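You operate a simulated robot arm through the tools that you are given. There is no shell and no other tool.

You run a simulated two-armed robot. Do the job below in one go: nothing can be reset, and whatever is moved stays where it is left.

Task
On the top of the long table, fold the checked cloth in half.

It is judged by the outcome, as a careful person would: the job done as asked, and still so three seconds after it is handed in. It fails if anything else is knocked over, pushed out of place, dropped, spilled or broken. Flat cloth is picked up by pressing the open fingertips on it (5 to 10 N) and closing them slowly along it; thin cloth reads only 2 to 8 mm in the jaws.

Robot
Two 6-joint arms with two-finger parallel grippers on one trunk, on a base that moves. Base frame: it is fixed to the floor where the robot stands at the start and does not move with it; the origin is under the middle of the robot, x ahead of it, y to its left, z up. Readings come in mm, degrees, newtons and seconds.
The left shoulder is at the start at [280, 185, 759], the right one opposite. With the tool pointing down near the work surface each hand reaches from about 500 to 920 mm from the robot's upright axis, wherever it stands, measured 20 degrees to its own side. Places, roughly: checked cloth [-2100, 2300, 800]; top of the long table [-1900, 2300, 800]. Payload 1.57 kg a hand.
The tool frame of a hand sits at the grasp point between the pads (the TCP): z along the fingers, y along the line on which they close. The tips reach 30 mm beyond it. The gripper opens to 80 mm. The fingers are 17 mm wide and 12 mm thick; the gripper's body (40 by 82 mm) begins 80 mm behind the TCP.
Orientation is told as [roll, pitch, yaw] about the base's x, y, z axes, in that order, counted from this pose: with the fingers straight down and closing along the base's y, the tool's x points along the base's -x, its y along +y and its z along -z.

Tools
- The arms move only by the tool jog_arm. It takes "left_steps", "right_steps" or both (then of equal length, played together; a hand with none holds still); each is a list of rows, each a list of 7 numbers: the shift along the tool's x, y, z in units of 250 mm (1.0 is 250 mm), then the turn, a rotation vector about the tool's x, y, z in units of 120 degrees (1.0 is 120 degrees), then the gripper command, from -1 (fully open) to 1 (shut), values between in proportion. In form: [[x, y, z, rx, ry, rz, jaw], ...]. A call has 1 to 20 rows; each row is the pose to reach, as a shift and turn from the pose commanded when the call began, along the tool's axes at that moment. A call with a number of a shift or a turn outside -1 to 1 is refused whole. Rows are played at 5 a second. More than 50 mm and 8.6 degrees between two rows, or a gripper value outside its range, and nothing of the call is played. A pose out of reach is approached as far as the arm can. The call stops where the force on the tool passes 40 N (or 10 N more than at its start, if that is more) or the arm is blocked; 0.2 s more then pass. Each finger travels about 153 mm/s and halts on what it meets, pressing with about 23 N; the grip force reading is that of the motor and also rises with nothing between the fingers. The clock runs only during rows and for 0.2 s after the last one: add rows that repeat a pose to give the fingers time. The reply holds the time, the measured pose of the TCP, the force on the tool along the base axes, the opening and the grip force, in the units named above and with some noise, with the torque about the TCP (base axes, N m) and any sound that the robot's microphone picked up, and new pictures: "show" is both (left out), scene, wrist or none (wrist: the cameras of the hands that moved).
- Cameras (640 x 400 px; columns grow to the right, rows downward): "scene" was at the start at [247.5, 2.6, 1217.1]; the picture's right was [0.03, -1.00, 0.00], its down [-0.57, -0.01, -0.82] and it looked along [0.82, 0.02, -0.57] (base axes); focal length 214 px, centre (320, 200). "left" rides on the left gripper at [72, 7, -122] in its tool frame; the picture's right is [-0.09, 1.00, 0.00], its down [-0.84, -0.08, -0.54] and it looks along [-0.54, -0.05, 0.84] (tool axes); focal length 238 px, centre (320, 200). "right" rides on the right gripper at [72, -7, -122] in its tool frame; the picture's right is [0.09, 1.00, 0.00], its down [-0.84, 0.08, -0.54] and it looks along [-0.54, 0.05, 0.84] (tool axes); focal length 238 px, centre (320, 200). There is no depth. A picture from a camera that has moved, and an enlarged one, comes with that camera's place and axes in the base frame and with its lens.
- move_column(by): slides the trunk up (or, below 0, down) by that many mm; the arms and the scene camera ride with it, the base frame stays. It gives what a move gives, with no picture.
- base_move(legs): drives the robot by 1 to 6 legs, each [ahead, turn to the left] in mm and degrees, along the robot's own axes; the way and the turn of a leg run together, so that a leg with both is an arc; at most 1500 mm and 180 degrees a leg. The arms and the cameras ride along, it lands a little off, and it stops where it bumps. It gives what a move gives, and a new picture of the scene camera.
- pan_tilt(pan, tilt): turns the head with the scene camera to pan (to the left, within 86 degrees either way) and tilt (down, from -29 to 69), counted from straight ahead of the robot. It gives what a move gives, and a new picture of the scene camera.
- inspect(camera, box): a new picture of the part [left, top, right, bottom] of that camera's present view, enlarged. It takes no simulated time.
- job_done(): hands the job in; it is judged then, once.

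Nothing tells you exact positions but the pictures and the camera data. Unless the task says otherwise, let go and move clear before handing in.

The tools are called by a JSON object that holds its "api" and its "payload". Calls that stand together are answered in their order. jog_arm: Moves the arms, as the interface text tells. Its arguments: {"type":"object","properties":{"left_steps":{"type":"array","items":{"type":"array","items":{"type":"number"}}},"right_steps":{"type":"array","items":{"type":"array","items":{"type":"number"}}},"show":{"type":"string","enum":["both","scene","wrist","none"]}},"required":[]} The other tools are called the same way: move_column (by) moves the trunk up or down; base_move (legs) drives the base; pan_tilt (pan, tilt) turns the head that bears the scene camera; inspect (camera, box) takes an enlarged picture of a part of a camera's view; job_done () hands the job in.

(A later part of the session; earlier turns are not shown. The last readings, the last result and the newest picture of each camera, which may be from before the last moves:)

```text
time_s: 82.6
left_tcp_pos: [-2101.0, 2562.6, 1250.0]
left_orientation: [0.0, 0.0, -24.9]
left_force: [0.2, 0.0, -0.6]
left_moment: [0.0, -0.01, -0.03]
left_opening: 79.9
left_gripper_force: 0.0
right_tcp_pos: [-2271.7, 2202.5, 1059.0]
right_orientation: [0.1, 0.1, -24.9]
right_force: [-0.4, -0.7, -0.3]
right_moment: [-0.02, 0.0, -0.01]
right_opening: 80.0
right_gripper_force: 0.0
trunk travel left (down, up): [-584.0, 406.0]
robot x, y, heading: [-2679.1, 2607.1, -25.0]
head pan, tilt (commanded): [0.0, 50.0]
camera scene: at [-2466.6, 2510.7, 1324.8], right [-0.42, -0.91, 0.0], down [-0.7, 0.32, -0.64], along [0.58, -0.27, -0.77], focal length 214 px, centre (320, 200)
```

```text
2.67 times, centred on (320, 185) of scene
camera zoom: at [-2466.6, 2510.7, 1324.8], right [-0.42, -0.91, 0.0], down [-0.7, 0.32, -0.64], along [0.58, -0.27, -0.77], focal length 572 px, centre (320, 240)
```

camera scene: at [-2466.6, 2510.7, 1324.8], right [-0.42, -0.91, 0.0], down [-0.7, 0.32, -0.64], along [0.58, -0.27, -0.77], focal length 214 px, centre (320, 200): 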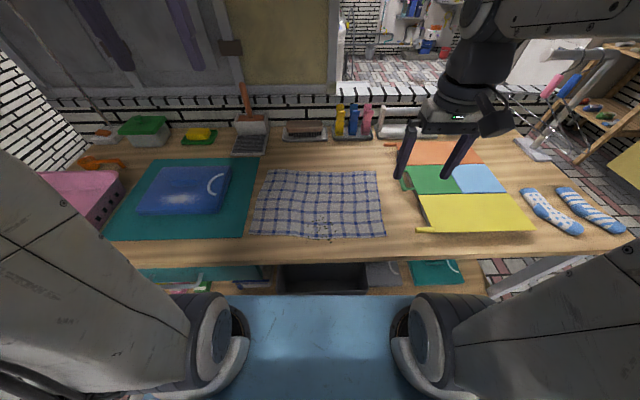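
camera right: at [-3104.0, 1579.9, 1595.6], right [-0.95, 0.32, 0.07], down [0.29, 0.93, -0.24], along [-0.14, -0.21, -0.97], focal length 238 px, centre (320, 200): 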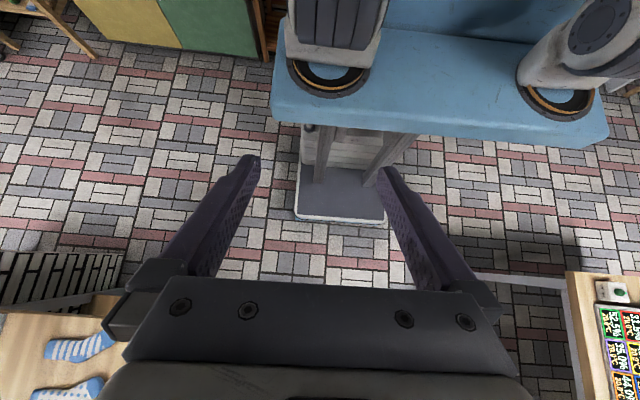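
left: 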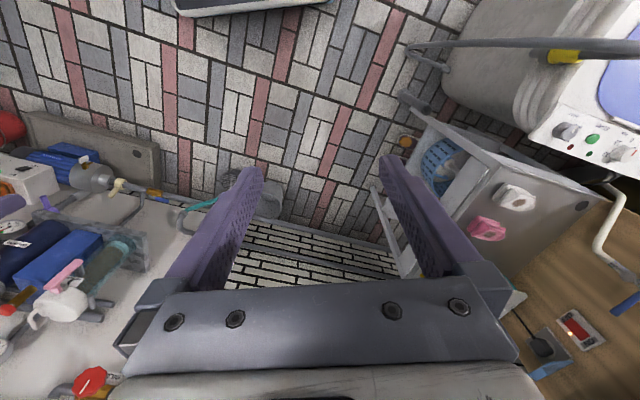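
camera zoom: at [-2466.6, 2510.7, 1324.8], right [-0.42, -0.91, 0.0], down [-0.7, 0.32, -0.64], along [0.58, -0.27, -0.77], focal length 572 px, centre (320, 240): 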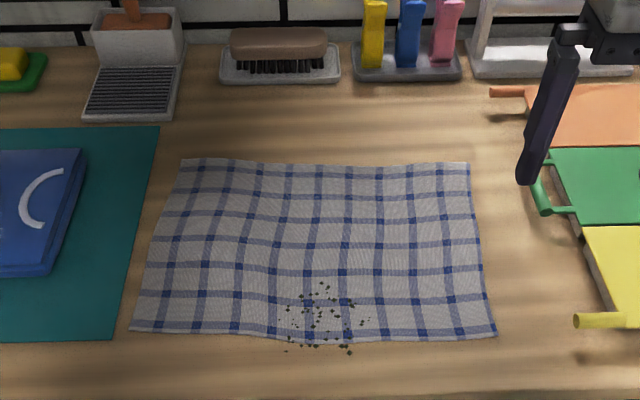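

The cloth is aligned with me to within about 1–3°: far corners ~[816, ±190] ahead, near corners ~[546, ±190]. I move both hands over toward the far corners, with the jaws set to about 30 mm.

{"api": "jog_arm", "payload": {"left_steps": [[-0.114, -0.03, 0.114, 0, 0, 0, 0.25], [-0.229, -0.061, 0.229, 0, 0, 0, 0.25], [-0.343, -0.091, 0.343, 0, 0, 0, 0.25], [-0.457, -0.121, 0.457, 0, 0, 0, 0.25], [-0.571, -0.151, 0.571, 0, 0, 0, 0.25], [-0.686, -0.182, 0.686, 0, 0, 0, 0.25], [-0.8, -0.212, 0.8, 0, 0, 0, 0.25], [-0.8, -0.212, 0.8, 0, 0, 0, 0.25]], "right_steps": [[-0.114, 0.018, 0.057, 0, 0, 0, 0.25], [-0.229, 0.035, 0.114, 0, 0, 0, 0.25], [-0.343, 0.053, 0.171, 0, 0, 0, 0.25], [-0.457, 0.071, 0.229, 0, 0, 0, 0.25], [-0.571, 0.089, 0.286, 0, 0, 0, 0.25], [-0.686, 0.106, 0.343, 0, 0, 0, 0.25], [-0.8, 0.124, 0.4, 0, 0, 0, 0.25], [-0.8, 0.124, 0.4, 0, 0, 0, 0.25]]}}

```text
time_s: 84.4
left_tcp_pos: [-1940.5, 2430.5, 1050.1]
left_orientation: [0.0, 0.0, -24.8]
left_force: [-0.1, -0.5, -0.3]
left_moment: [0.02, 0.01, 0.02]
left_opening: 30.0
left_gripper_force: 0.0
right_tcp_pos: [-2077.7, 2145.7, 959.4]
right_orientation: [-0.1, 0.1, -25.0]
right_force: [0.7, -0.2, 0.7]
right_moment: [0.02, 0.0, 0.02]
right_opening: 29.9
right_gripper_force: 0.1
trunk travel left (down, up): [-584.0, 406.0]
robot x, y, heading: [-2679.5, 2610.6, -25.1]
head pan, tilt (commanded): [0.0, 50.0]
camera scene: at [-2466.3, 2510.6, 1324.8], right [-0.42, -0.91, 0.0], down [-0.69, 0.32, -0.64], along [0.58, -0.27, -0.77], focal length 214 px, centre (320, 200)
camera right: at [-2145.4, 2171.2, 1079.8], right [0.34, 0.94, 0.0], down [0.79, -0.28, 0.54], along [0.51, -0.18, -0.84], focal length 238 px, centre (320, 200)
camera left: at [-2003.3, 2466.7, 1173.2], right [0.5, 0.86, 0.0], down [0.73, -0.42, 0.54], along [0.47, -0.27, -0.84], focal length 238 px, centre (320, 200)
```

scene: 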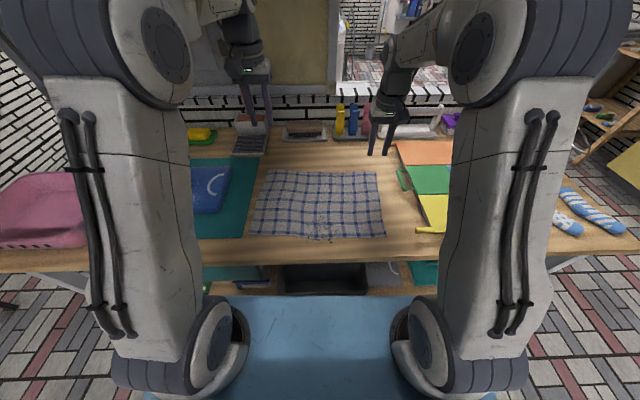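
right: 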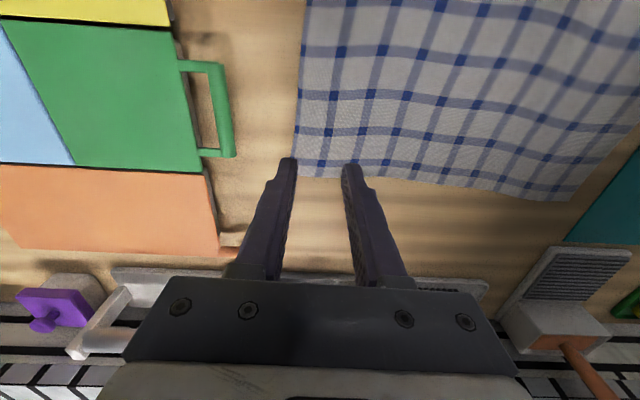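
left: 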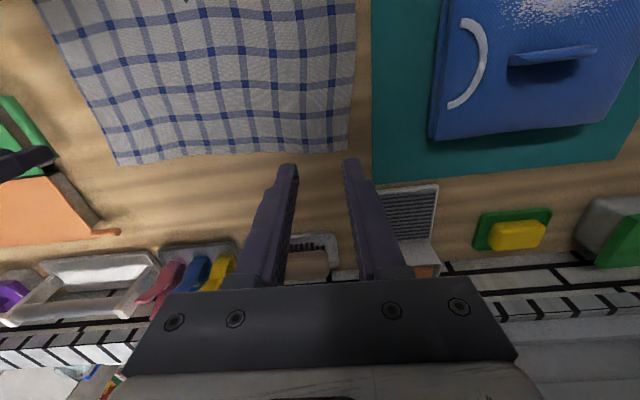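

Both far corners are visible in the wrist cameras, at about [818, 190 left] and [812, 196 right] ahead. I move the hands above the grip spots (35 mm in from the sides, 14 mm in from the edge).

{"api": "jog_arm", "payload": {"left_steps": [[-0.059, 0.004, 0.17, 0, 0, 0, 0.25], [-0.118, 0.008, 0.34, 0, 0, 0, 0.25], [-0.177, 0.012, 0.51, 0, 0, 0, 0.25], [-0.236, 0.016, 0.68, 0, 0, 0, 0.25], [-0.236, 0.016, 0.68, 0, 0, 0, 0.25]], "right_steps": [[-0.057, 0.004, 0.079, 0, 0, 0, 0.25], [-0.114, 0.008, 0.158, 0, 0, 0, 0.25], [-0.171, 0.012, 0.237, 0, 0, 0, 0.25], [-0.228, 0.016, 0.316, 0, 0, 0, 0.25], [-0.228, 0.016, 0.316, 0, 0, 0, 0.25]]}}

```text
time_s: 85.6
left_tcp_pos: [-1888.7, 2409.1, 881.7]
left_orientation: [0.1, 0.0, -24.8]
left_force: [-0.6, 0.3, -0.5]
left_moment: [-0.01, -0.02, 0.02]
left_opening: 30.1
left_gripper_force: 0.0
right_tcp_pos: [-2021.6, 2127.4, 881.1]
right_orientation: [0.0, 0.0, -24.9]
right_force: [-0.1, 0.5, 0.4]
right_moment: [-0.01, 0.01, -0.02]
right_opening: 30.0
right_gripper_force: 0.1
trunk travel left (down, up): [-584.0, 406.0]
robot x, y, heading: [-2677.4, 2609.3, -25.0]
head pan, tilt (commanded): [0.0, 50.0]
camera scene: at [-2466.4, 2510.6, 1324.8], right [-0.42, -0.91, 0.0], down [-0.69, 0.32, -0.64], along [0.58, -0.27, -0.77], focal length 214 px, centre (320, 200)
camera right: at [-2090.3, 2151.4, 1001.8], right [0.34, 0.94, 0.0], down [0.79, -0.28, 0.54], along [0.51, -0.18, -0.84], focal length 238 px, centre (320, 200)
camera left: at [-1951.2, 2445.3, 1003.7], right [0.5, 0.86, 0.0], down [0.73, -0.42, 0.54], along [0.47, -0.27, -0.84], focal length 238 px, centre (320, 200)
```

scene: 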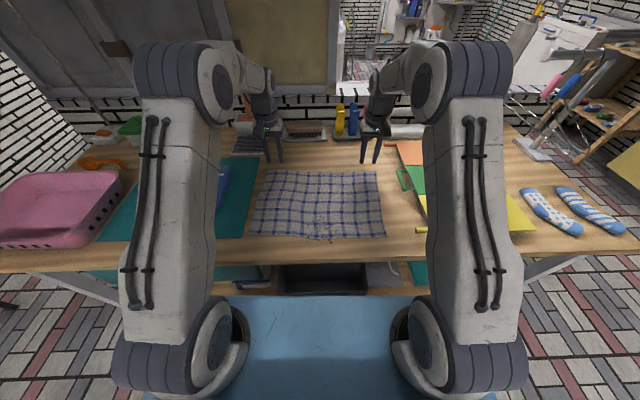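
right: 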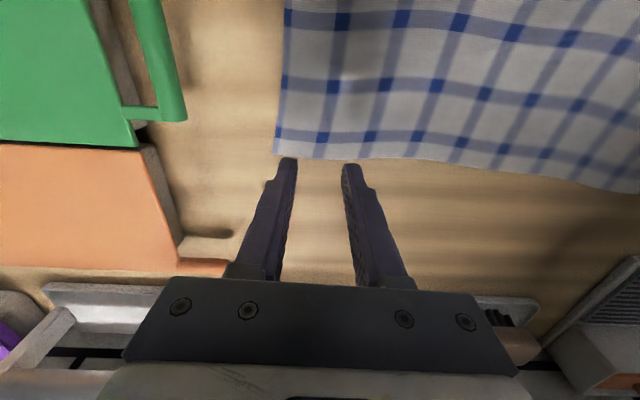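
left: 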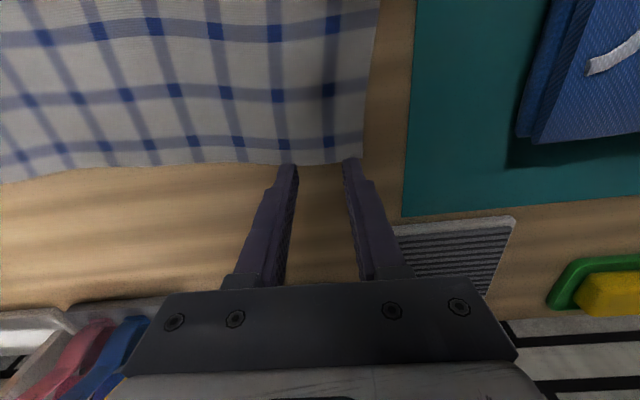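

Grip spots check out: tips are ~15 mm inside the far edge and ~40 mm in from the sides. Now I descend close to the surface.

{"api": "jog_arm", "payload": {"left_steps": [[0, 0, 0.08, 0, 0, 0, 0.25], [0, 0, 0.14, 0, 0, 0, 0.25], [0, 0, 0.16, 0, 0, 0, 0.25]], "right_steps": [[0, 0, 0.08, 0, 0, 0, 0.25], [0, 0, 0.14, 0, 0, 0, 0.25], [0, 0, 0.16, 0, 0, 0, 0.25]], "show": "wrist"}}

```text
time_s: 86.4
left_tcp_pos: [-1887.2, 2409.1, 840.7]
left_orientation: [0.0, 0.0, -24.9]
left_force: [-1.1, 0.6, 0.2]
left_moment: [-0.01, -0.03, -0.01]
left_opening: 29.9
left_gripper_force: 0.1
right_tcp_pos: [-2022.8, 2127.5, 839.4]
right_orientation: [0.0, 0.0, -24.8]
right_force: [0.7, -0.8, -0.3]
right_moment: [0.01, -0.02, -0.01]
right_opening: 29.9
right_gripper_force: 0.0
trunk travel left (down, up): [-584.0, 406.0]
robot x, y, heading: [-2681.1, 2613.3, -25.0]
head pan, tilt (commanded): [0.0, 50.0]
camera right: at [-2091.5, 2151.4, 960.7], right [0.34, 0.94, 0.0], down [0.79, -0.28, 0.54], along [0.51, -0.18, -0.84], focal length 238 px, centre (320, 200)
camera left: at [-1949.9, 2446.0, 963.0], right [0.5, 0.86, 0.0], down [0.73, -0.42, 0.54], along [0.47, -0.27, -0.84], focal length 238 px, centre (320, 200)
```

right: 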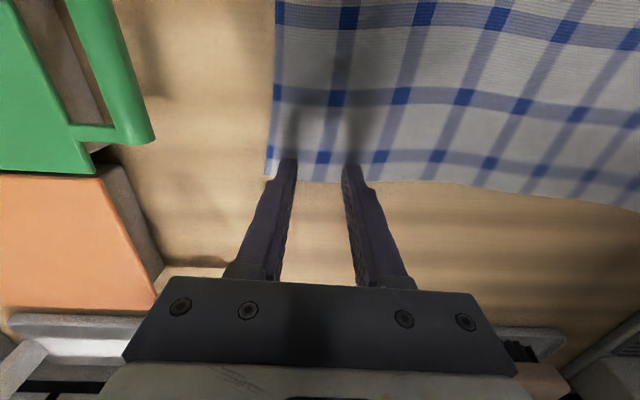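
left: 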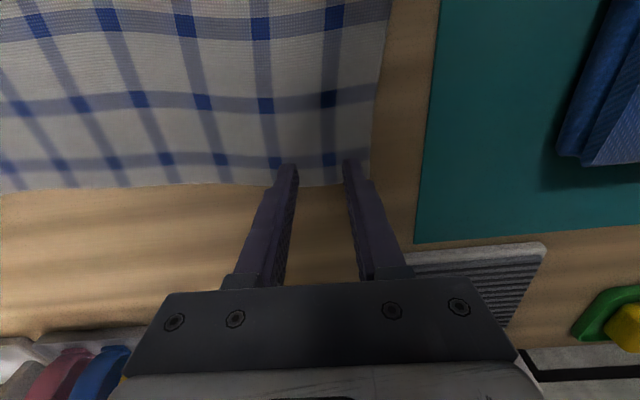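

{"api": "jog_arm", "payload": {"left_steps": [[0, 0, 0.012, 0, 0, 0, 0.25], [0, 0, 0.024, 0, 0, 0, 0.25], [0, 0, 0.024, 0, 0, 0, 0.25]], "right_steps": [[0, 0, 0.012, 0, 0, 0, 0.25], [0, 0, 0.024, 0, 0, 0, 0.25], [0, 0, 0.024, 0, 0, 0, 0.25]], "show": "none"}}

```text
time_s: 87.2
left_tcp_pos: [-1886.2, 2408.9, 834.0]
left_orientation: [0.0, 0.1, -24.9]
left_force: [-0.1, 0.6, 0.4]
left_moment: [0.0, 0.01, 0.01]
left_opening: 29.9
left_gripper_force: 0.0
right_tcp_pos: [-2023.7, 2126.8, 834.0]
right_orientation: [0.0, 0.1, -24.9]
right_force: [0.1, -0.3, -0.4]
right_moment: [0.0, 0.01, 0.0]
right_opening: 29.9
right_gripper_force: 0.1
trunk travel left (down, up): [-584.0, 406.0]
robot x, y, heading: [-2679.9, 2611.3, -24.9]
head pan, tilt (commanded): [0.0, 50.0]
```

{"api": "jog_arm", "payload": {"left_steps": [[0, 0, 0.008, 0, 0, 0, 0.25], [0, 0, 0.012, 0, 0, 0, 0.25], [0, 0, 0.012, 0, 0, 0, 0.25]], "right_steps": [[0, 0, 0.008, 0, 0, 0, 0.25], [0, 0, 0.012, 0, 0, 0, 0.25], [0, 0, 0.012, 0, 0, 0, 0.25]], "show": "none"}}

```text
time_s: 88.0
left_tcp_pos: [-1887.2, 2409.7, 831.5]
left_orientation: [0.1, 0.1, -24.8]
left_force: [0.5, 0.2, 1.5]
left_moment: [-0.02, -0.06, 0.01]
left_opening: 30.0
left_gripper_force: 0.0
right_tcp_pos: [-2023.0, 2125.5, 832.3]
right_orientation: [0.1, -0.1, -24.9]
right_force: [-0.5, 2.3, 9.2]
right_moment: [0.05, 0.01, -0.01]
right_opening: 30.0
right_gripper_force: 0.0
trunk travel left (down, up): [-584.0, 406.0]
robot x, y, heading: [-2680.1, 2612.1, -24.9]
head pan, tilt (commanded): [0.0, 50.0]
```

Right hand is pressing with ~9 N; the left is just touching. I press the left down slightly more.

{"api": "jog_arm", "payload": {"left_steps": [[0, 0, 0.004, 0, 0, 0, 0.25], [0, 0, 0.004, 0, 0, 0, 0.25]], "right_steps": [[0, 0, -0.001, 0, 0, 0, 0.25], [0, 0, -0.001, 0, 0, 0, 0.25]], "show": "wrist"}}

```text
time_s: 88.6
left_tcp_pos: [-1887.2, 2408.7, 830.6]
left_orientation: [0.0, -0.1, -25.0]
left_force: [-1.7, -2.6, 9.2]
left_moment: [-0.01, -0.05, -0.01]
left_opening: 29.8
left_gripper_force: 0.0
right_tcp_pos: [-2022.5, 2125.1, 831.0]
right_orientation: [0.0, -0.2, -24.9]
right_force: [2.0, 1.3, 8.6]
right_moment: [0.01, -0.1, 0.0]
right_opening: 29.7
right_gripper_force: 0.1
trunk travel left (down, up): [-584.0, 406.0]
robot x, y, heading: [-2682.9, 2608.9, -24.8]
head pan, tilt (commanded): [0.0, 50.0]
camera right: at [-2091.8, 2150.3, 952.9], right [0.34, 0.94, 0.0], down [0.79, -0.28, 0.54], along [0.51, -0.18, -0.84], focal length 238 px, centre (320, 200)
camera left: at [-1949.6, 2446.2, 953.9], right [0.5, 0.86, 0.0], down [0.73, -0.42, 0.54], along [0.47, -0.27, -0.84], focal length 238 px, centre (320, 200)
```

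right: 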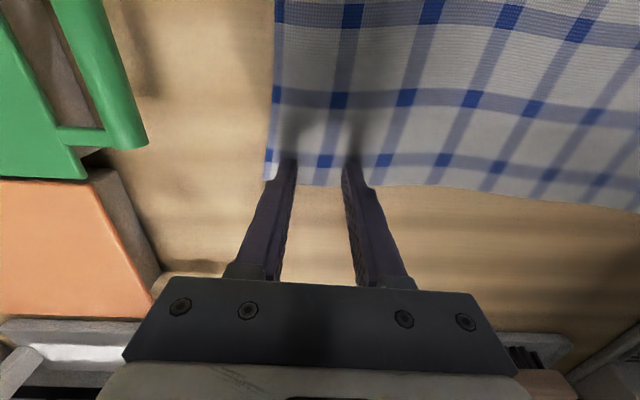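
left: 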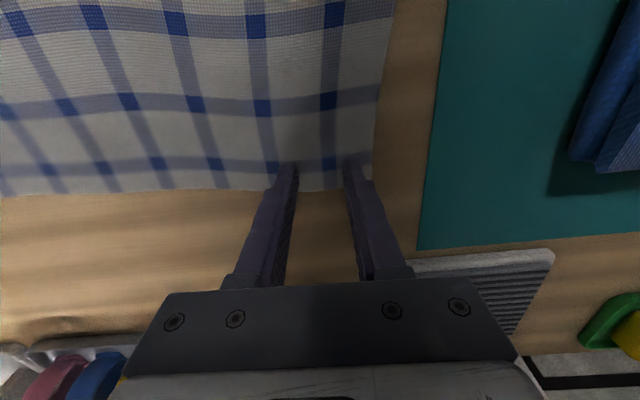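

Both hands press with about 9 N on the cloth inside the far edge. Now I close the fingers slowly along it.

{"api": "jog_arm", "payload": {"left_steps": [[0, 0, 0, 0, 0, 0, 0.32], [0, 0, 0, 0, 0, 0, 0.39], [0, 0, 0, 0, 0, 0, 0.46], [0, 0, 0, 0, 0, 0, 0.53], [0, 0, 0, 0, 0, 0, 0.6], [0, 0, 0, 0, 0, 0, 0.67], [0, 0, 0, 0, 0, 0, 0.74], [0, 0, 0, 0, 0, 0, 0.81], [0, 0, 0, 0, 0, 0, 0.88], [0, 0, 0, 0, 0, 0, 0.95], [0, 0, 0, 0, 0, 0, 1], [0, 0, 0, 0, 0, 0, 1], [0, 0, 0, 0, 0, 0, 1]], "right_steps": [[0, 0, 0, 0, 0, 0, 0.32], [0, 0, 0, 0, 0, 0, 0.39], [0, 0, 0, 0, 0, 0, 0.46], [0, 0, 0, 0, 0, 0, 0.53], [0, 0, 0, 0, 0, 0, 0.6], [0, 0, 0, 0, 0, 0, 0.67], [0, 0, 0, 0, 0, 0, 0.74], [0, 0, 0, 0, 0, 0, 0.81], [0, 0, 0, 0, 0, 0, 0.88], [0, 0, 0, 0, 0, 0, 0.95], [0, 0, 0, 0, 0, 0, 1], [0, 0, 0, 0, 0, 0, 1], [0, 0, 0, 0, 0, 0, 1]]}}

```text
time_s: 91.4
left_tcp_pos: [-1887.2, 2408.2, 831.4]
left_orientation: [0.0, -0.1, -24.9]
left_force: [-6.0, -11.1, 20.1]
left_moment: [-0.3, 0.08, 0.03]
left_opening: 2.3
left_gripper_force: 22.8
right_tcp_pos: [-2024.5, 2127.6, 831.3]
right_orientation: [-0.1, 0.0, -24.9]
right_force: [6.3, 13.5, 8.1]
right_moment: [0.36, -0.23, -0.04]
right_opening: 2.4
right_gripper_force: 22.8
trunk travel left (down, up): [-584.0, 406.0]
robot x, y, heading: [-2679.1, 2610.8, -25.0]
head pan, tilt (commanded): [0.0, 50.0]
camera scene: at [-2467.6, 2511.1, 1325.2], right [-0.42, -0.91, 0.0], down [-0.69, 0.32, -0.64], along [0.58, -0.27, -0.77], focal length 214 px, centre (320, 200)
camera right: at [-2092.0, 2150.9, 953.0], right [0.34, 0.94, 0.0], down [0.79, -0.28, 0.54], along [0.51, -0.18, -0.84], focal length 238 px, centre (320, 200)
camera left: at [-1950.1, 2446.2, 953.8], right [0.5, 0.86, 0.0], down [0.73, -0.42, 0.54], along [0.47, -0.27, -0.84], focal length 238 px, centre (320, 200)
```

scene: 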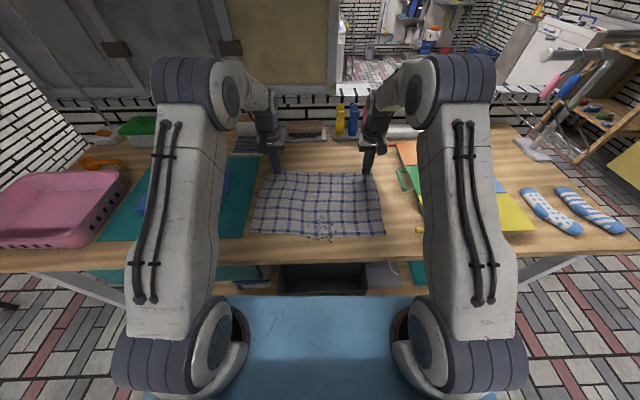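
right: 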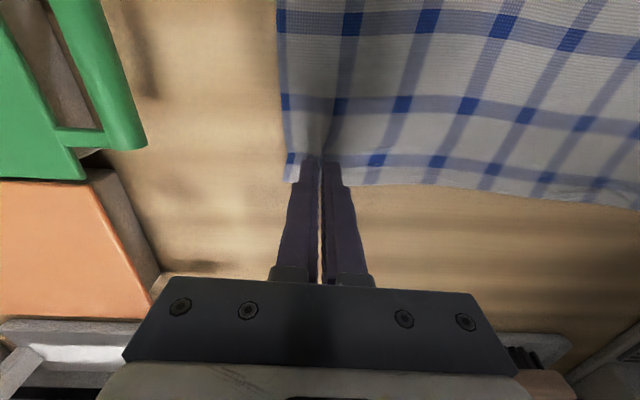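
left: 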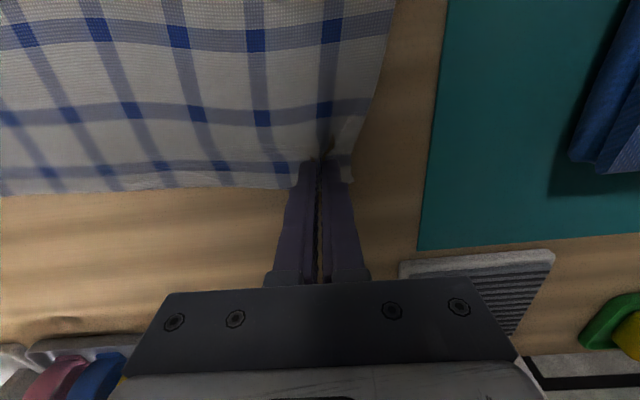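

Both hands have gripped the cloth (opening 2.3 mm). I ease the hands slightly inward to relieve the tension and lift a little to check the grip.

{"api": "jog_arm", "payload": {"left_steps": [[0, -0.016, -0.004, 0, 0, 0, 1], [0, -0.028, -0.02, 0, 0, 0, 1], [0, -0.032, -0.06, 0, 0, 0, 1], [0, -0.032, -0.1, 0, 0, 0, 1], [0, -0.032, -0.12, 0, 0, 0, 1]], "right_steps": [[0, 0.016, -0.004, 0, 0, 0, 1], [0, 0.028, -0.02, 0, 0, 0, 1], [0, 0.032, -0.06, 0, 0, 0, 1], [0, 0.032, -0.1, 0, 0, 0, 1], [0, 0.032, -0.12, 0, 0, 0, 1]]}}

```text
time_s: 92.6
left_tcp_pos: [-1889.7, 2402.1, 859.3]
left_orientation: [0.0, 0.1, -24.9]
left_force: [-0.5, -1.2, 0.1]
left_moment: [0.0, -0.05, -0.03]
left_opening: 2.3
left_gripper_force: 22.8
right_tcp_pos: [-2019.6, 2134.0, 862.0]
right_orientation: [0.0, 0.0, -24.9]
right_force: [0.4, 0.0, 0.3]
right_moment: [0.0, 0.02, 0.0]
right_opening: 2.0
right_gripper_force: 23.0
trunk travel left (down, up): [-584.0, 406.0]
robot x, y, heading: [-2679.4, 2611.6, -24.9]
head pan, tilt (commanded): [0.0, 50.0]
camera scene: at [-2466.5, 2510.7, 1324.8], right [-0.42, -0.91, 0.0], down [-0.69, 0.32, -0.64], along [0.58, -0.27, -0.77], focal length 214 px, centre (320, 200)
camera right: at [-2088.3, 2157.7, 982.7], right [0.34, 0.94, 0.0], down [0.79, -0.28, 0.54], along [0.51, -0.18, -0.84], focal length 238 px, centre (320, 200)
camera left: at [-1952.3, 2439.0, 982.3], right [0.5, 0.86, 0.0], down [0.73, -0.42, 0.54], along [0.47, -0.27, -0.84], focal length 238 px, centre (320, 200)
```

scene: 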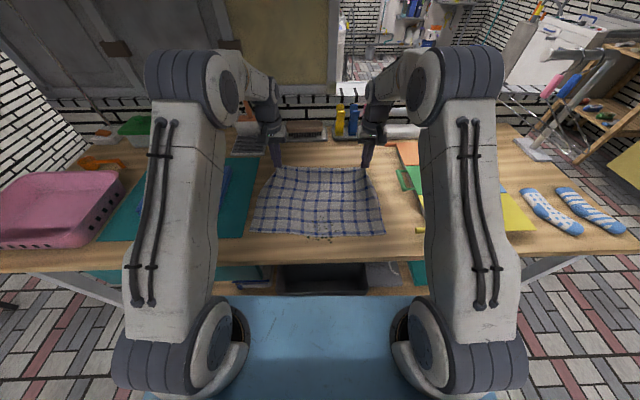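
right: 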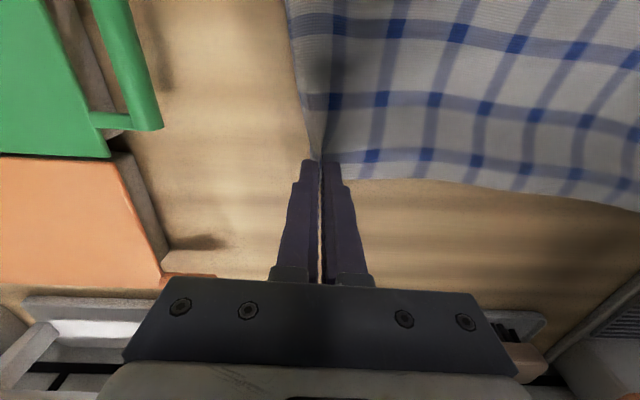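
left: 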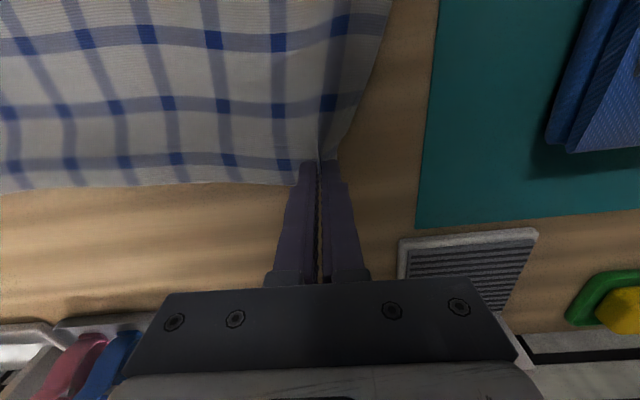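

Both far corners lift cleanly. However, this pinch direction would leave the corners curled back when turned over, so I'll lay the edge back down exactly and regrip with the jaws closing along the fold direction.

{"api": "jog_arm", "payload": {"left_steps": [[0, 0, 0.04, 0, 0, 0, 1], [0, 0.008, 0.08, 0, 0, 0, 1], [0, 0.024, 0.108, 0, 0, 0, 1], [0, 0.032, 0.114, 0, 0, 0, 1], [0, 0.032, 0.114, 0, 0, 0, 0.85], [0, 0.032, 0.114, 0, 0, 0, 0.7], [0, 0.032, 0.114, 0, 0, 0, 0.55], [0, 0.032, 0.114, 0, 0, 0, 0.4], [0, 0.032, 0.114, 0, 0, 0, 0.25], [0, 0.032, 0.11, 0, 0, 0, 0.15], [0, 0.032, 0.08, 0, 0, 0, 0.15], [0, 0.032, 0.0, 0, 0, 0, 0.15]], "right_steps": [[0, 0, 0.04, 0, 0, 0, 1], [0, -0.008, 0.08, 0, 0, 0, 1], [0, -0.024, 0.108, 0, 0, 0, 1], [0, -0.032, 0.114, 0, 0, 0, 1], [0, -0.032, 0.114, 0, 0, 0, 0.85], [0, -0.032, 0.114, 0, 0, 0, 0.7], [0, -0.032, 0.114, 0, 0, 0, 0.55], [0, -0.032, 0.114, 0, 0, 0, 0.4], [0, -0.032, 0.114, 0, 0, 0, 0.25], [0, -0.032, 0.11, 0, 0, 0, 0.15], [0, -0.032, 0.08, 0, 0, 0, 0.15], [0, -0.032, 0.0, 0, 0, 0, 0.15]]}}

```text
time_s: 95.2
left_tcp_pos: [-1887.3, 2408.3, 860.2]
left_orientation: [0.0, 0.0, -25.0]
left_force: [0.9, 0.1, -0.2]
left_moment: [0.03, 0.05, -0.02]
left_opening: 34.0
left_gripper_force: 0.1
right_tcp_pos: [-2024.4, 2127.1, 861.5]
right_orientation: [0.0, 0.1, -24.9]
right_force: [-1.1, -0.3, 0.6]
right_moment: [0.04, 0.02, -0.04]
right_opening: 33.9
right_gripper_force: 0.0
trunk travel left (down, up): [-584.0, 406.0]
robot x, y, heading: [-2683.0, 2609.8, -24.9]
head pan, tilt (commanded): [0.0, 50.0]
camera scene: at [-2466.3, 2510.6, 1324.7], right [-0.42, -0.91, 0.0], down [-0.69, 0.32, -0.64], along [0.58, -0.27, -0.77], focal length 214 px, centre (320, 200)
camera right: at [-2091.7, 2151.3, 982.7], right [0.34, 0.94, 0.0], down [0.79, -0.28, 0.54], along [0.51, -0.18, -0.84], focal length 238 px, centre (320, 200)
camera left: at [-1950.0, 2445.2, 983.2], right [0.5, 0.86, 0.0], down [0.73, -0.42, 0.54], along [0.47, -0.27, -0.84], focal length 238 px, centre (320, 200)
```

scene: 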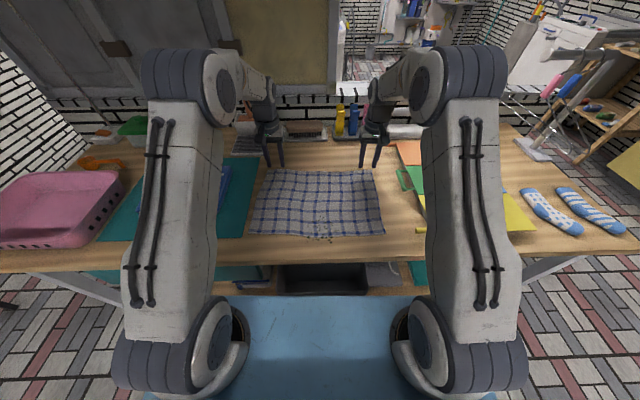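
right: 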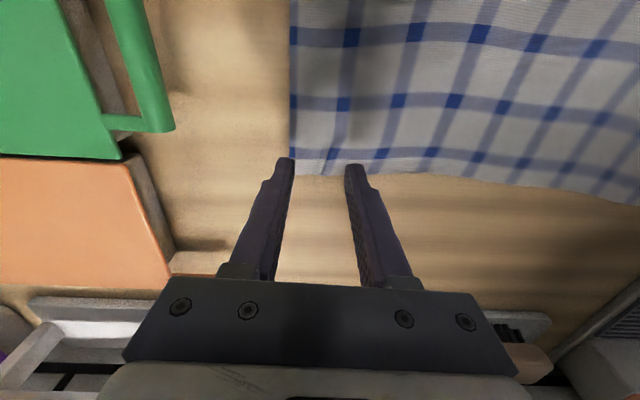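
left: 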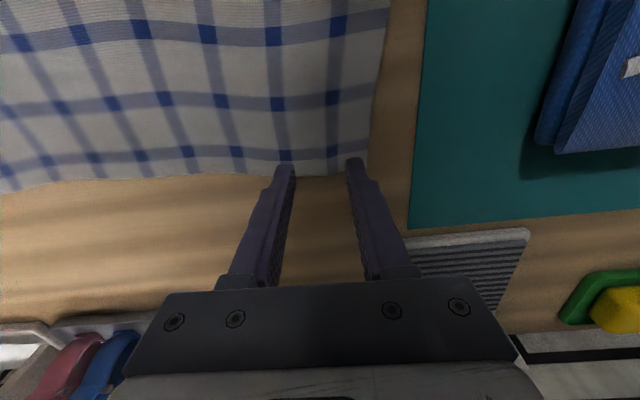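

The cloth lies flat again. I rotate both hands 90° (cameras outward) a bit higher up.

{"api": "jog_arm", "payload": {"left_steps": [[0, 0, -0.04, 0, 0, 0.068, 0.4], [0, 0, -0.08, 0, 0, 0.136, 0.4], [0, 0, -0.12, 0, 0, 0.204, 0.4], [0, 0, -0.16, 0, 0, 0.272, 0.4], [0, 0, -0.16, 0, 0, 0.34, 0.4], [0, 0, -0.16, 0, 0, 0.408, 0.4], [0, 0, -0.16, 0, 0, 0.476, 0.4], [0, 0, -0.16, 0, 0, 0.544, 0.4], [0, 0, -0.16, 0, 0, 0.612, 0.4], [0, 0, -0.16, 0, 0, 0.68, 0.4], [0, 0, -0.16, 0, 0, 0.75, 0.4], [0, 0, -0.16, 0, 0, 0.75, 0.4]], "right_steps": [[0, 0, -0.04, 0, 0, -0.068, 0.4], [0, 0, -0.08, 0, 0, -0.136, 0.4], [0, 0, -0.12, 0, 0, -0.204, 0.4], [0, 0, -0.16, 0, 0, -0.272, 0.4], [0, 0, -0.16, 0, 0, -0.34, 0.4], [0, 0, -0.16, 0, 0, -0.408, 0.4], [0, 0, -0.16, 0, 0, -0.476, 0.4], [0, 0, -0.16, 0, 0, -0.544, 0.4], [0, 0, -0.16, 0, 0, -0.612, 0.4], [0, 0, -0.16, 0, 0, -0.68, 0.4], [0, 0, -0.16, 0, 0, -0.75, 0.4], [0, 0, -0.16, 0, 0, -0.75, 0.4]]}}

```text
time_s: 97.8
left_tcp_pos: [-1886.4, 2410.6, 900.9]
left_orientation: [0.0, 0.0, -115.0]
left_force: [0.1, 0.2, -0.2]
left_moment: [-0.05, -0.04, -0.02]
left_opening: 24.0
left_gripper_force: 0.0
right_tcp_pos: [-2022.3, 2126.1, 899.8]
right_orientation: [0.1, 0.0, 65.1]
right_force: [0.1, 0.4, 0.9]
right_moment: [-0.01, 0.02, -0.03]
right_opening: 23.9
right_gripper_force: 0.1
trunk travel left (down, up): [-584.0, 406.0]
robot x, y, heading: [-2678.9, 2608.3, -24.9]
head pan, tilt (commanded): [0.0, 50.0]
camera scene: at [-2466.5, 2510.7, 1324.9], right [-0.42, -0.91, 0.0], down [-0.69, 0.32, -0.64], along [0.58, -0.27, -0.77], focal length 214 px, centre (320, 200)
camera right: at [-2047.7, 2058.4, 1022.6], right [-0.94, 0.33, 0.0], down [0.28, 0.79, 0.54], along [0.18, 0.51, -0.84], focal length 238 px, centre (320, 200)
camera left: at [-1850.4, 2472.1, 1022.9], right [0.86, -0.51, 0.0], down [-0.42, -0.73, 0.54], along [-0.27, -0.47, -0.84], focal length 238 px, centre (320, 200)
```

scene: 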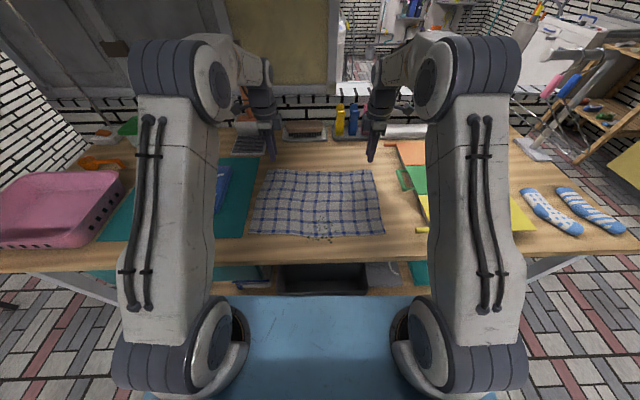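
right: 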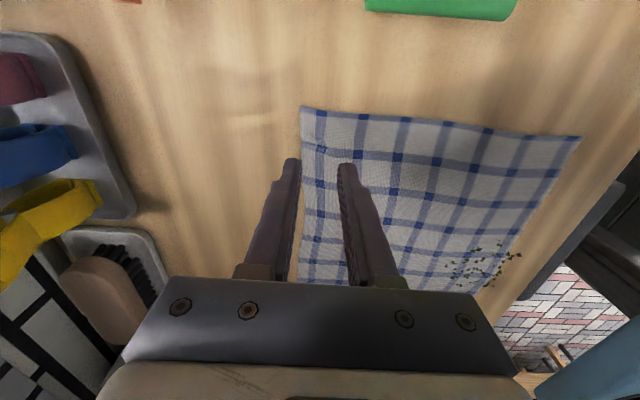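
left: 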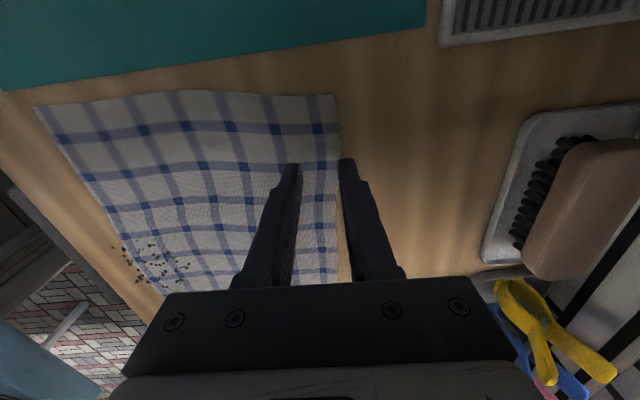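

The rotated views show both corners clearly. I shift the hands so the jaws straddle the cloth just inside the edge (20 mm from the side, 29 mm from the far edge) and descend.

{"api": "jog_arm", "payload": {"left_steps": [[0.034, -0.02, 0.08, 0, 0, 0, 0.4], [0.067, -0.041, 0.16, 0, 0, 0, 0.4], [0.067, -0.041, 0.22, 0, 0, 0, 0.4], [0.067, -0.041, 0.252, 0, 0, 0, 0.4], [0.067, -0.041, 0.252, 0, 0, 0, 0.4]], "right_steps": [[0.014, 0.018, 0.08, 0, 0, 0, 0.4], [0.028, 0.036, 0.16, 0, 0, 0, 0.4], [0.028, 0.036, 0.22, 0, 0, 0, 0.4], [0.028, 0.036, 0.248, 0, 0, 0, 0.4], [0.028, 0.036, 0.248, 0, 0, 0, 0.4]], "show": "wrist"}}

```text
time_s: 99.0
left_tcp_pos: [-1889.1, 2428.3, 838.5]
left_orientation: [0.0, 0.0, -114.8]
left_force: [0.3, -0.8, 0.3]
left_moment: [0.01, 0.02, 0.03]
left_opening: 24.0
left_gripper_force: 0.1
right_tcp_pos: [-2035.1, 2124.1, 838.7]
right_orientation: [0.1, -0.1, 65.0]
right_force: [0.2, 0.2, -0.8]
right_moment: [0.0, -0.04, -0.02]
right_opening: 24.0
right_gripper_force: 0.0
trunk travel left (down, up): [-584.0, 406.0]
robot x, y, heading: [-2681.2, 2608.1, -25.0]
head pan, tilt (commanded): [0.0, 50.0]
camera right: at [-2058.9, 2056.1, 959.4], right [-0.94, 0.34, 0.0], down [0.28, 0.79, 0.54], along [0.18, 0.51, -0.84], focal length 238 px, centre (320, 200)
camera left: at [-1853.3, 2491.4, 960.4], right [0.86, -0.5, 0.0], down [-0.42, -0.73, 0.54], along [-0.27, -0.47, -0.84], focal length 238 px, centre (320, 200)
```

right: 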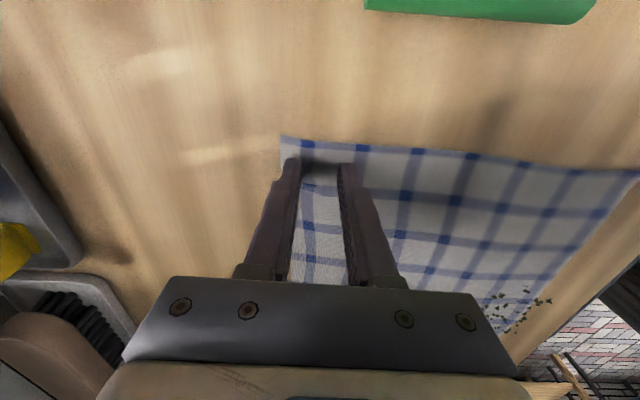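
left: 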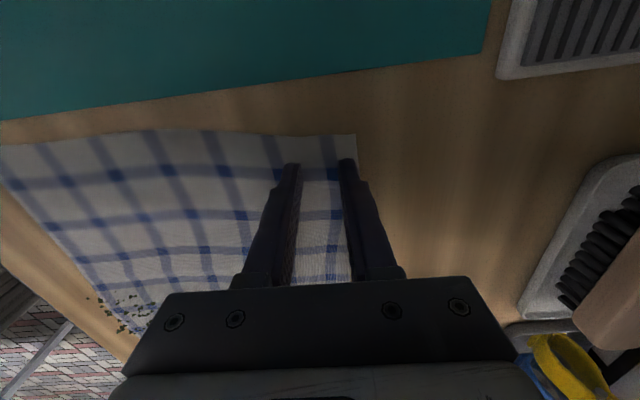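

{"api": "jog_arm", "payload": {"left_steps": [[0, 0, 0.012, 0, 0, 0, 0.4], [0, 0, 0.024, 0, 0, 0, 0.4], [0, 0, 0.024, 0, 0, 0, 0.4]], "right_steps": [[0, 0, 0.012, 0, 0, 0, 0.4], [0, 0, 0.024, 0, 0, 0, 0.4], [0, 0, 0.024, 0, 0, 0, 0.4]], "show": "none"}}

```text
time_s: 99.8
left_tcp_pos: [-1889.6, 2427.1, 832.5]
left_orientation: [0.0, 0.0, -114.9]
left_force: [-0.4, -0.7, 0.8]
left_moment: [0.0, -0.03, 0.0]
left_opening: 24.0
left_gripper_force: 0.1
right_tcp_pos: [-2035.1, 2124.0, 833.0]
right_orientation: [0.1, -0.1, 65.1]
right_force: [0.5, -0.7, 0.2]
right_moment: [-0.02, 0.04, 0.0]
right_opening: 23.9
right_gripper_force: 0.1
trunk travel left (down, up): [-584.0, 406.0]
robot x, y, heading: [-2682.0, 2608.5, -25.0]
head pan, tilt (commanded): [0.0, 50.0]
```

{"api": "jog_arm", "payload": {"left_steps": [[0, 0, 0.004, 0, 0, 0, 0.4], [0, 0, 0.006, 0, 0, 0, 0.4], [0, 0, 0.006, 0, 0, 0, 0.4]], "right_steps": [[0, 0, 0.004, 0, 0, 0, 0.4], [0, 0, 0.007, 0, 0, 0, 0.4], [0, 0, 0.007, 0, 0, 0, 0.4]], "show": "none"}}

```text
time_s: 100.6
left_tcp_pos: [-1888.6, 2429.0, 830.4]
left_orientation: [0.1, -0.1, -115.0]
left_force: [-3.2, -0.9, 12.6]
left_moment: [-0.1, -0.02, -0.02]
left_opening: 23.6
left_gripper_force: 0.0
right_tcp_pos: [-2034.7, 2124.0, 831.2]
right_orientation: [0.0, 0.0, 65.0]
right_force: [0.8, 0.5, 1.4]
right_moment: [-0.02, 0.01, 0.0]
right_opening: 23.9
right_gripper_force: 0.0
trunk travel left (down, up): [-584.0, 406.0]
robot x, y, heading: [-2681.3, 2607.5, -25.0]
head pan, tilt (commanded): [0.0, 50.0]
```

{"api": "jog_arm", "payload": {"left_steps": [[0, 0, -0.0015, 0, 0, 0, 0.4], [0, 0, -0.0015, 0, 0, 0, 0.4]], "right_steps": [[0, 0, 0.0035, 0, 0, 0, 0.4], [0, 0, 0.0035, 0, 0, 0, 0.4]], "show": "none"}}

```text
time_s: 101.2
left_tcp_pos: [-1888.9, 2428.8, 830.9]
left_orientation: [0.2, -0.1, -114.9]
left_force: [-1.5, -3.3, 14.6]
left_moment: [-0.13, -0.03, -0.05]
left_opening: 23.8
left_gripper_force: 0.1
right_tcp_pos: [-2034.1, 2123.9, 830.3]
right_orientation: [-0.1, 0.0, 65.1]
right_force: [-1.0, 1.3, 7.0]
right_moment: [-0.01, 0.02, 0.0]
right_opening: 24.0
right_gripper_force: 0.0
trunk travel left (down, up): [-584.0, 406.0]
robot x, y, heading: [-2680.3, 2609.6, -24.8]
head pan, tilt (commanded): [0.0, 50.0]
```

{"api": "jog_arm", "payload": {"left_steps": [[0, 0, -0.004, 0, 0, 0, 0.4], [0, 0, -0.004, 0, 0, 0, 0.4]], "show": "none"}}

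```text
time_s: 101.8
left_tcp_pos: [-1890.5, 2429.3, 831.8]
left_orientation: [0.1, 0.0, -114.9]
left_force: [0.5, -3.2, 11.8]
left_moment: [-0.11, -0.09, -0.02]
left_opening: 24.2
left_gripper_force: 0.1
right_tcp_pos: [-2034.6, 2122.7, 831.8]
right_orientation: [-0.1, 0.0, 65.2]
right_force: [-1.2, 1.1, 13.1]
right_moment: [-0.03, 0.0, 0.02]
right_opening: 24.0
right_gripper_force: 0.0
trunk travel left (down, up): [-584.0, 406.0]
robot x, y, heading: [-2676.9, 2611.0, -24.7]
head pan, tilt (commanded): [0.0, 50.0]
```

{"api": "jog_arm", "payload": {"left_steps": [[0, 0, -0.002, 0, 0, 0, 0.4], [0, 0, -0.002, 0, 0, 0, 0.4]], "right_steps": [[0, 0, -0.003, 0, 0, 0, 0.4], [0, 0, -0.003, 0, 0, 0, 0.4]], "show": "none"}}

```text
time_s: 102.4
left_tcp_pos: [-1889.2, 2428.7, 831.0]
left_orientation: [0.0, 0.0, -114.9]
left_force: [-0.5, -2.8, 9.9]
left_moment: [-0.11, -0.08, -0.06]
left_opening: 24.4
left_gripper_force: 0.2
right_tcp_pos: [-2035.0, 2123.0, 831.3]
right_orientation: [0.0, 0.0, 65.2]
right_force: [0.9, -0.7, 6.4]
right_moment: [-0.1, -0.1, -0.04]
right_opening: 24.3
right_gripper_force: 0.0
trunk travel left (down, up): [-584.0, 406.0]
robot x, y, heading: [-2678.6, 2610.2, -24.8]
head pan, tilt (commanded): [0.0, 50.0]
```

Both press at 6–10 N. Now I close slowly.

{"api": "jog_arm", "payload": {"left_steps": [[0, 0, 0, 0, 0, 0, 0.46], [0, 0, 0, 0, 0, 0, 0.52], [0, 0, 0, 0, 0, 0, 0.58], [0, 0, 0, 0, 0, 0, 0.64], [0, 0, 0, 0, 0, 0, 0.7], [0, 0, 0, 0, 0, 0, 0.76], [0, 0, 0, 0, 0, 0, 0.82], [0, 0, 0, 0, 0, 0, 0.88], [0, 0, 0, 0, 0, 0, 0.94], [0, 0, 0, 0, 0, 0, 1], [0, 0, 0, 0, 0, 0, 1], [0, 0, 0, 0, 0, 0, 1]], "right_steps": [[0, 0, 0, 0, 0, 0, 0.46], [0, 0, 0, 0, 0, 0, 0.52], [0, 0, 0, 0, 0, 0, 0.58], [0, 0, 0, 0, 0, 0, 0.64], [0, 0, 0, 0, 0, 0, 0.7], [0, 0, 0, 0, 0, 0, 0.76], [0, 0, 0, 0, 0, 0, 0.82], [0, 0, 0, 0, 0, 0, 0.88], [0, 0, 0, 0, 0, 0, 0.94], [0, 0, 0, 0, 0, 0, 1], [0, 0, 0, 0, 0, 0, 1], [0, 0, 0, 0, 0, 0, 1]]}}

```text
time_s: 105.0
left_tcp_pos: [-1889.4, 2428.6, 830.4]
left_orientation: [0.0, 0.0, -115.0]
left_force: [0.8, -1.2, 3.6]
left_moment: [-0.02, -0.04, -0.02]
left_opening: 2.0
left_gripper_force: 22.6
right_tcp_pos: [-2034.5, 2124.0, 831.1]
right_orientation: [0.0, 0.0, 65.1]
right_force: [0.7, -0.6, 4.6]
right_moment: [-0.06, -0.02, -0.02]
right_opening: 2.0
right_gripper_force: 22.6
trunk travel left (down, up): [-584.0, 406.0]
robot x, y, heading: [-2680.8, 2611.7, -24.7]
head pan, tilt (commanded): [0.0, 50.0]
camera scene: at [-2466.8, 2510.8, 1324.9], right [-0.42, -0.91, 0.0], down [-0.69, 0.32, -0.64], along [0.58, -0.27, -0.77], focal length 214 px, centre (320, 200)
camera right: at [-2059.4, 2055.6, 953.1], right [-0.94, 0.34, 0.0], down [0.28, 0.79, 0.54], along [0.18, 0.51, -0.84], focal length 238 px, centre (320, 200)
camera left: at [-1852.8, 2491.7, 954.2], right [0.86, -0.5, 0.0], down [-0.42, -0.73, 0.54], along [-0.27, -0.47, -0.84], focal length 238 px, centre (320, 200)
```

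scene: 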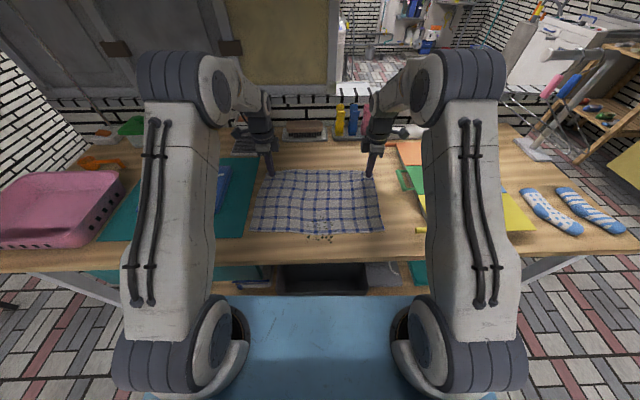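
right: 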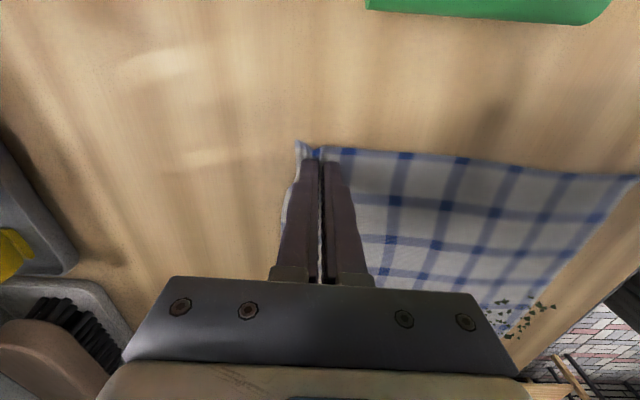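
left: 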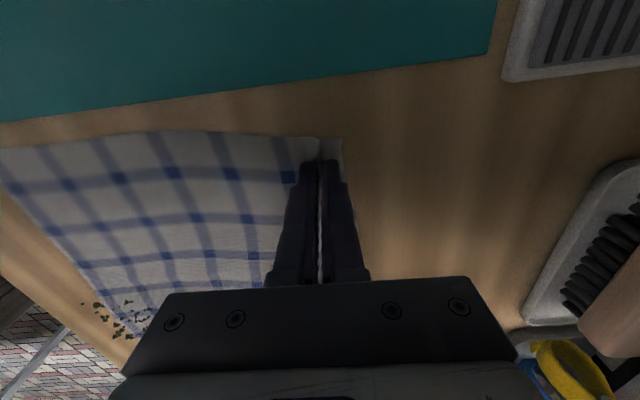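

Both hands grip the far edge with the pinch parallel to the fold. I zoom in to measure where the cloth lies now.

{"api": "inspect", "payload": {"camera": "scene", "box": [220, 140, 420, 265]}}

```text
3.20 times, centred on (320, 202) of scene
camera zoom: at [-2466.8, 2510.8, 1324.9], right [-0.42, -0.91, 0.0], down [-0.69, 0.32, -0.64], along [0.58, -0.27, -0.77], focal length 686 px, centre (320, 192)
```

zoom: 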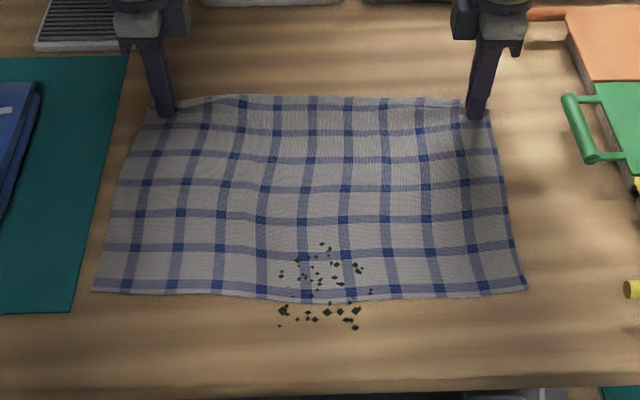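

Near edge is now at ~559 mm and the pinch at ~792 mm ahead, so the fold line is at ~692 mm. I now lift both hands together on an arc up to above the fold line.

{"api": "jog_arm", "payload": {"left_steps": [[0, 0, -0.032, 0, 0, 0, 1], [0, -0.008, -0.08, 0, 0, 0, 1], [0.001, -0.02, -0.128, 0, 0, 0, 1], [0.002, -0.04, -0.18, 0, 0, 0, 1], [0.004, -0.068, -0.228, 0, 0, 0, 1], [0.006, -0.104, -0.272, 0, 0, 0, 1], [0.009, -0.144, -0.308, 0, 0, 0, 1], [0.012, -0.192, -0.34, 0, 0, 0, 1], [0.015, -0.24, -0.364, 0, 0, 0, 1], [0.018, -0.292, -0.38, 0, 0, 0, 1], [0.021, -0.344, -0.388, 0, 0, 0, 1], [0.024, -0.4, -0.392, 0, 0, 0, 1], [0.024, -0.4, -0.392, 0, 0, 0, 1]], "right_steps": [[0, 0, -0.032, 0, 0, 0, 1], [0, 0.008, -0.08, 0, 0, 0, 1], [0, 0.02, -0.128, 0, 0, 0, 1], [-0.001, 0.04, -0.18, 0, 0, 0, 1], [-0.002, 0.068, -0.228, 0, 0, 0, 1], [-0.003, 0.104, -0.272, 0, 0, 0, 1], [-0.004, 0.144, -0.308, 0, 0, 0, 1], [-0.006, 0.192, -0.34, 0, 0, 0, 1], [-0.007, 0.24, -0.364, 0, 0, 0, 1], [-0.009, 0.292, -0.38, 0, 0, 0, 1], [-0.01, 0.344, -0.388, 0, 0, 0, 1], [-0.012, 0.4, -0.392, 0, 0, 0, 1], [-0.012, 0.4, -0.392, 0, 0, 0, 1]]}}

```text
time_s: 107.8
left_tcp_pos: [-1977.5, 2476.0, 929.1]
left_orientation: [0.0, 0.0, -114.9]
left_force: [-0.8, -0.1, 0.3]
left_moment: [0.01, -0.02, 0.01]
left_opening: 1.8
left_gripper_force: 22.9
right_tcp_pos: [-2123.5, 2169.5, 927.9]
right_orientation: [0.0, 0.0, 65.0]
right_force: [-0.1, -0.6, 0.0]
right_moment: [0.0, -0.01, 0.04]
right_opening: 2.0
right_gripper_force: 23.0
trunk travel left (down, up): [-584.0, 406.0]
robot x, y, heading: [-2678.9, 2605.5, -24.7]
head pan, tilt (commanded): [0.0, 50.0]
camera scene: at [-2466.6, 2510.7, 1324.9], right [-0.42, -0.91, 0.0], down [-0.69, 0.32, -0.64], along [0.58, -0.27, -0.77], focal length 214 px, centre (320, 200)
camera right: at [-2147.7, 2100.8, 1050.2], right [-0.94, 0.34, 0.0], down [0.28, 0.79, 0.54], along [0.18, 0.51, -0.84], focal length 238 px, centre (320, 200)
camera left: at [-1940.8, 2539.4, 1051.9], right [0.86, -0.5, 0.0], down [-0.42, -0.73, 0.54], along [-0.27, -0.47, -0.84], focal length 238 px, centre (320, 200)
```

scene: 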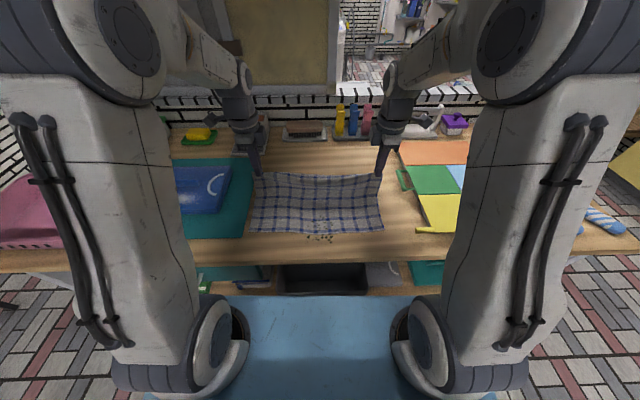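
right: 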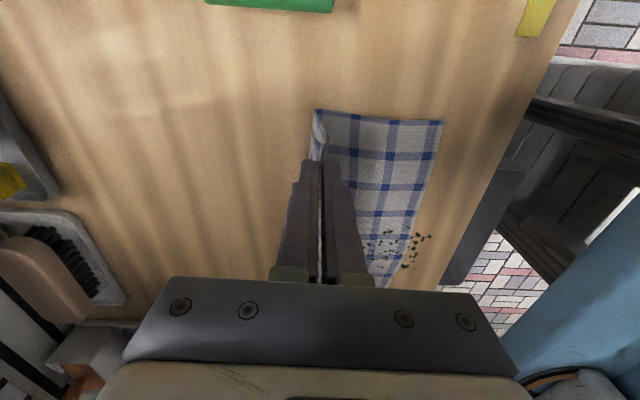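
left: 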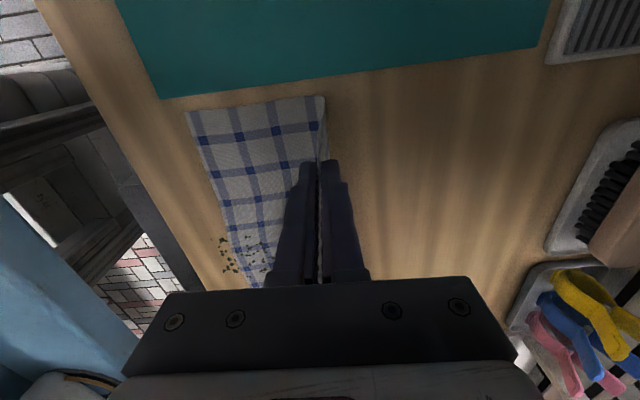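

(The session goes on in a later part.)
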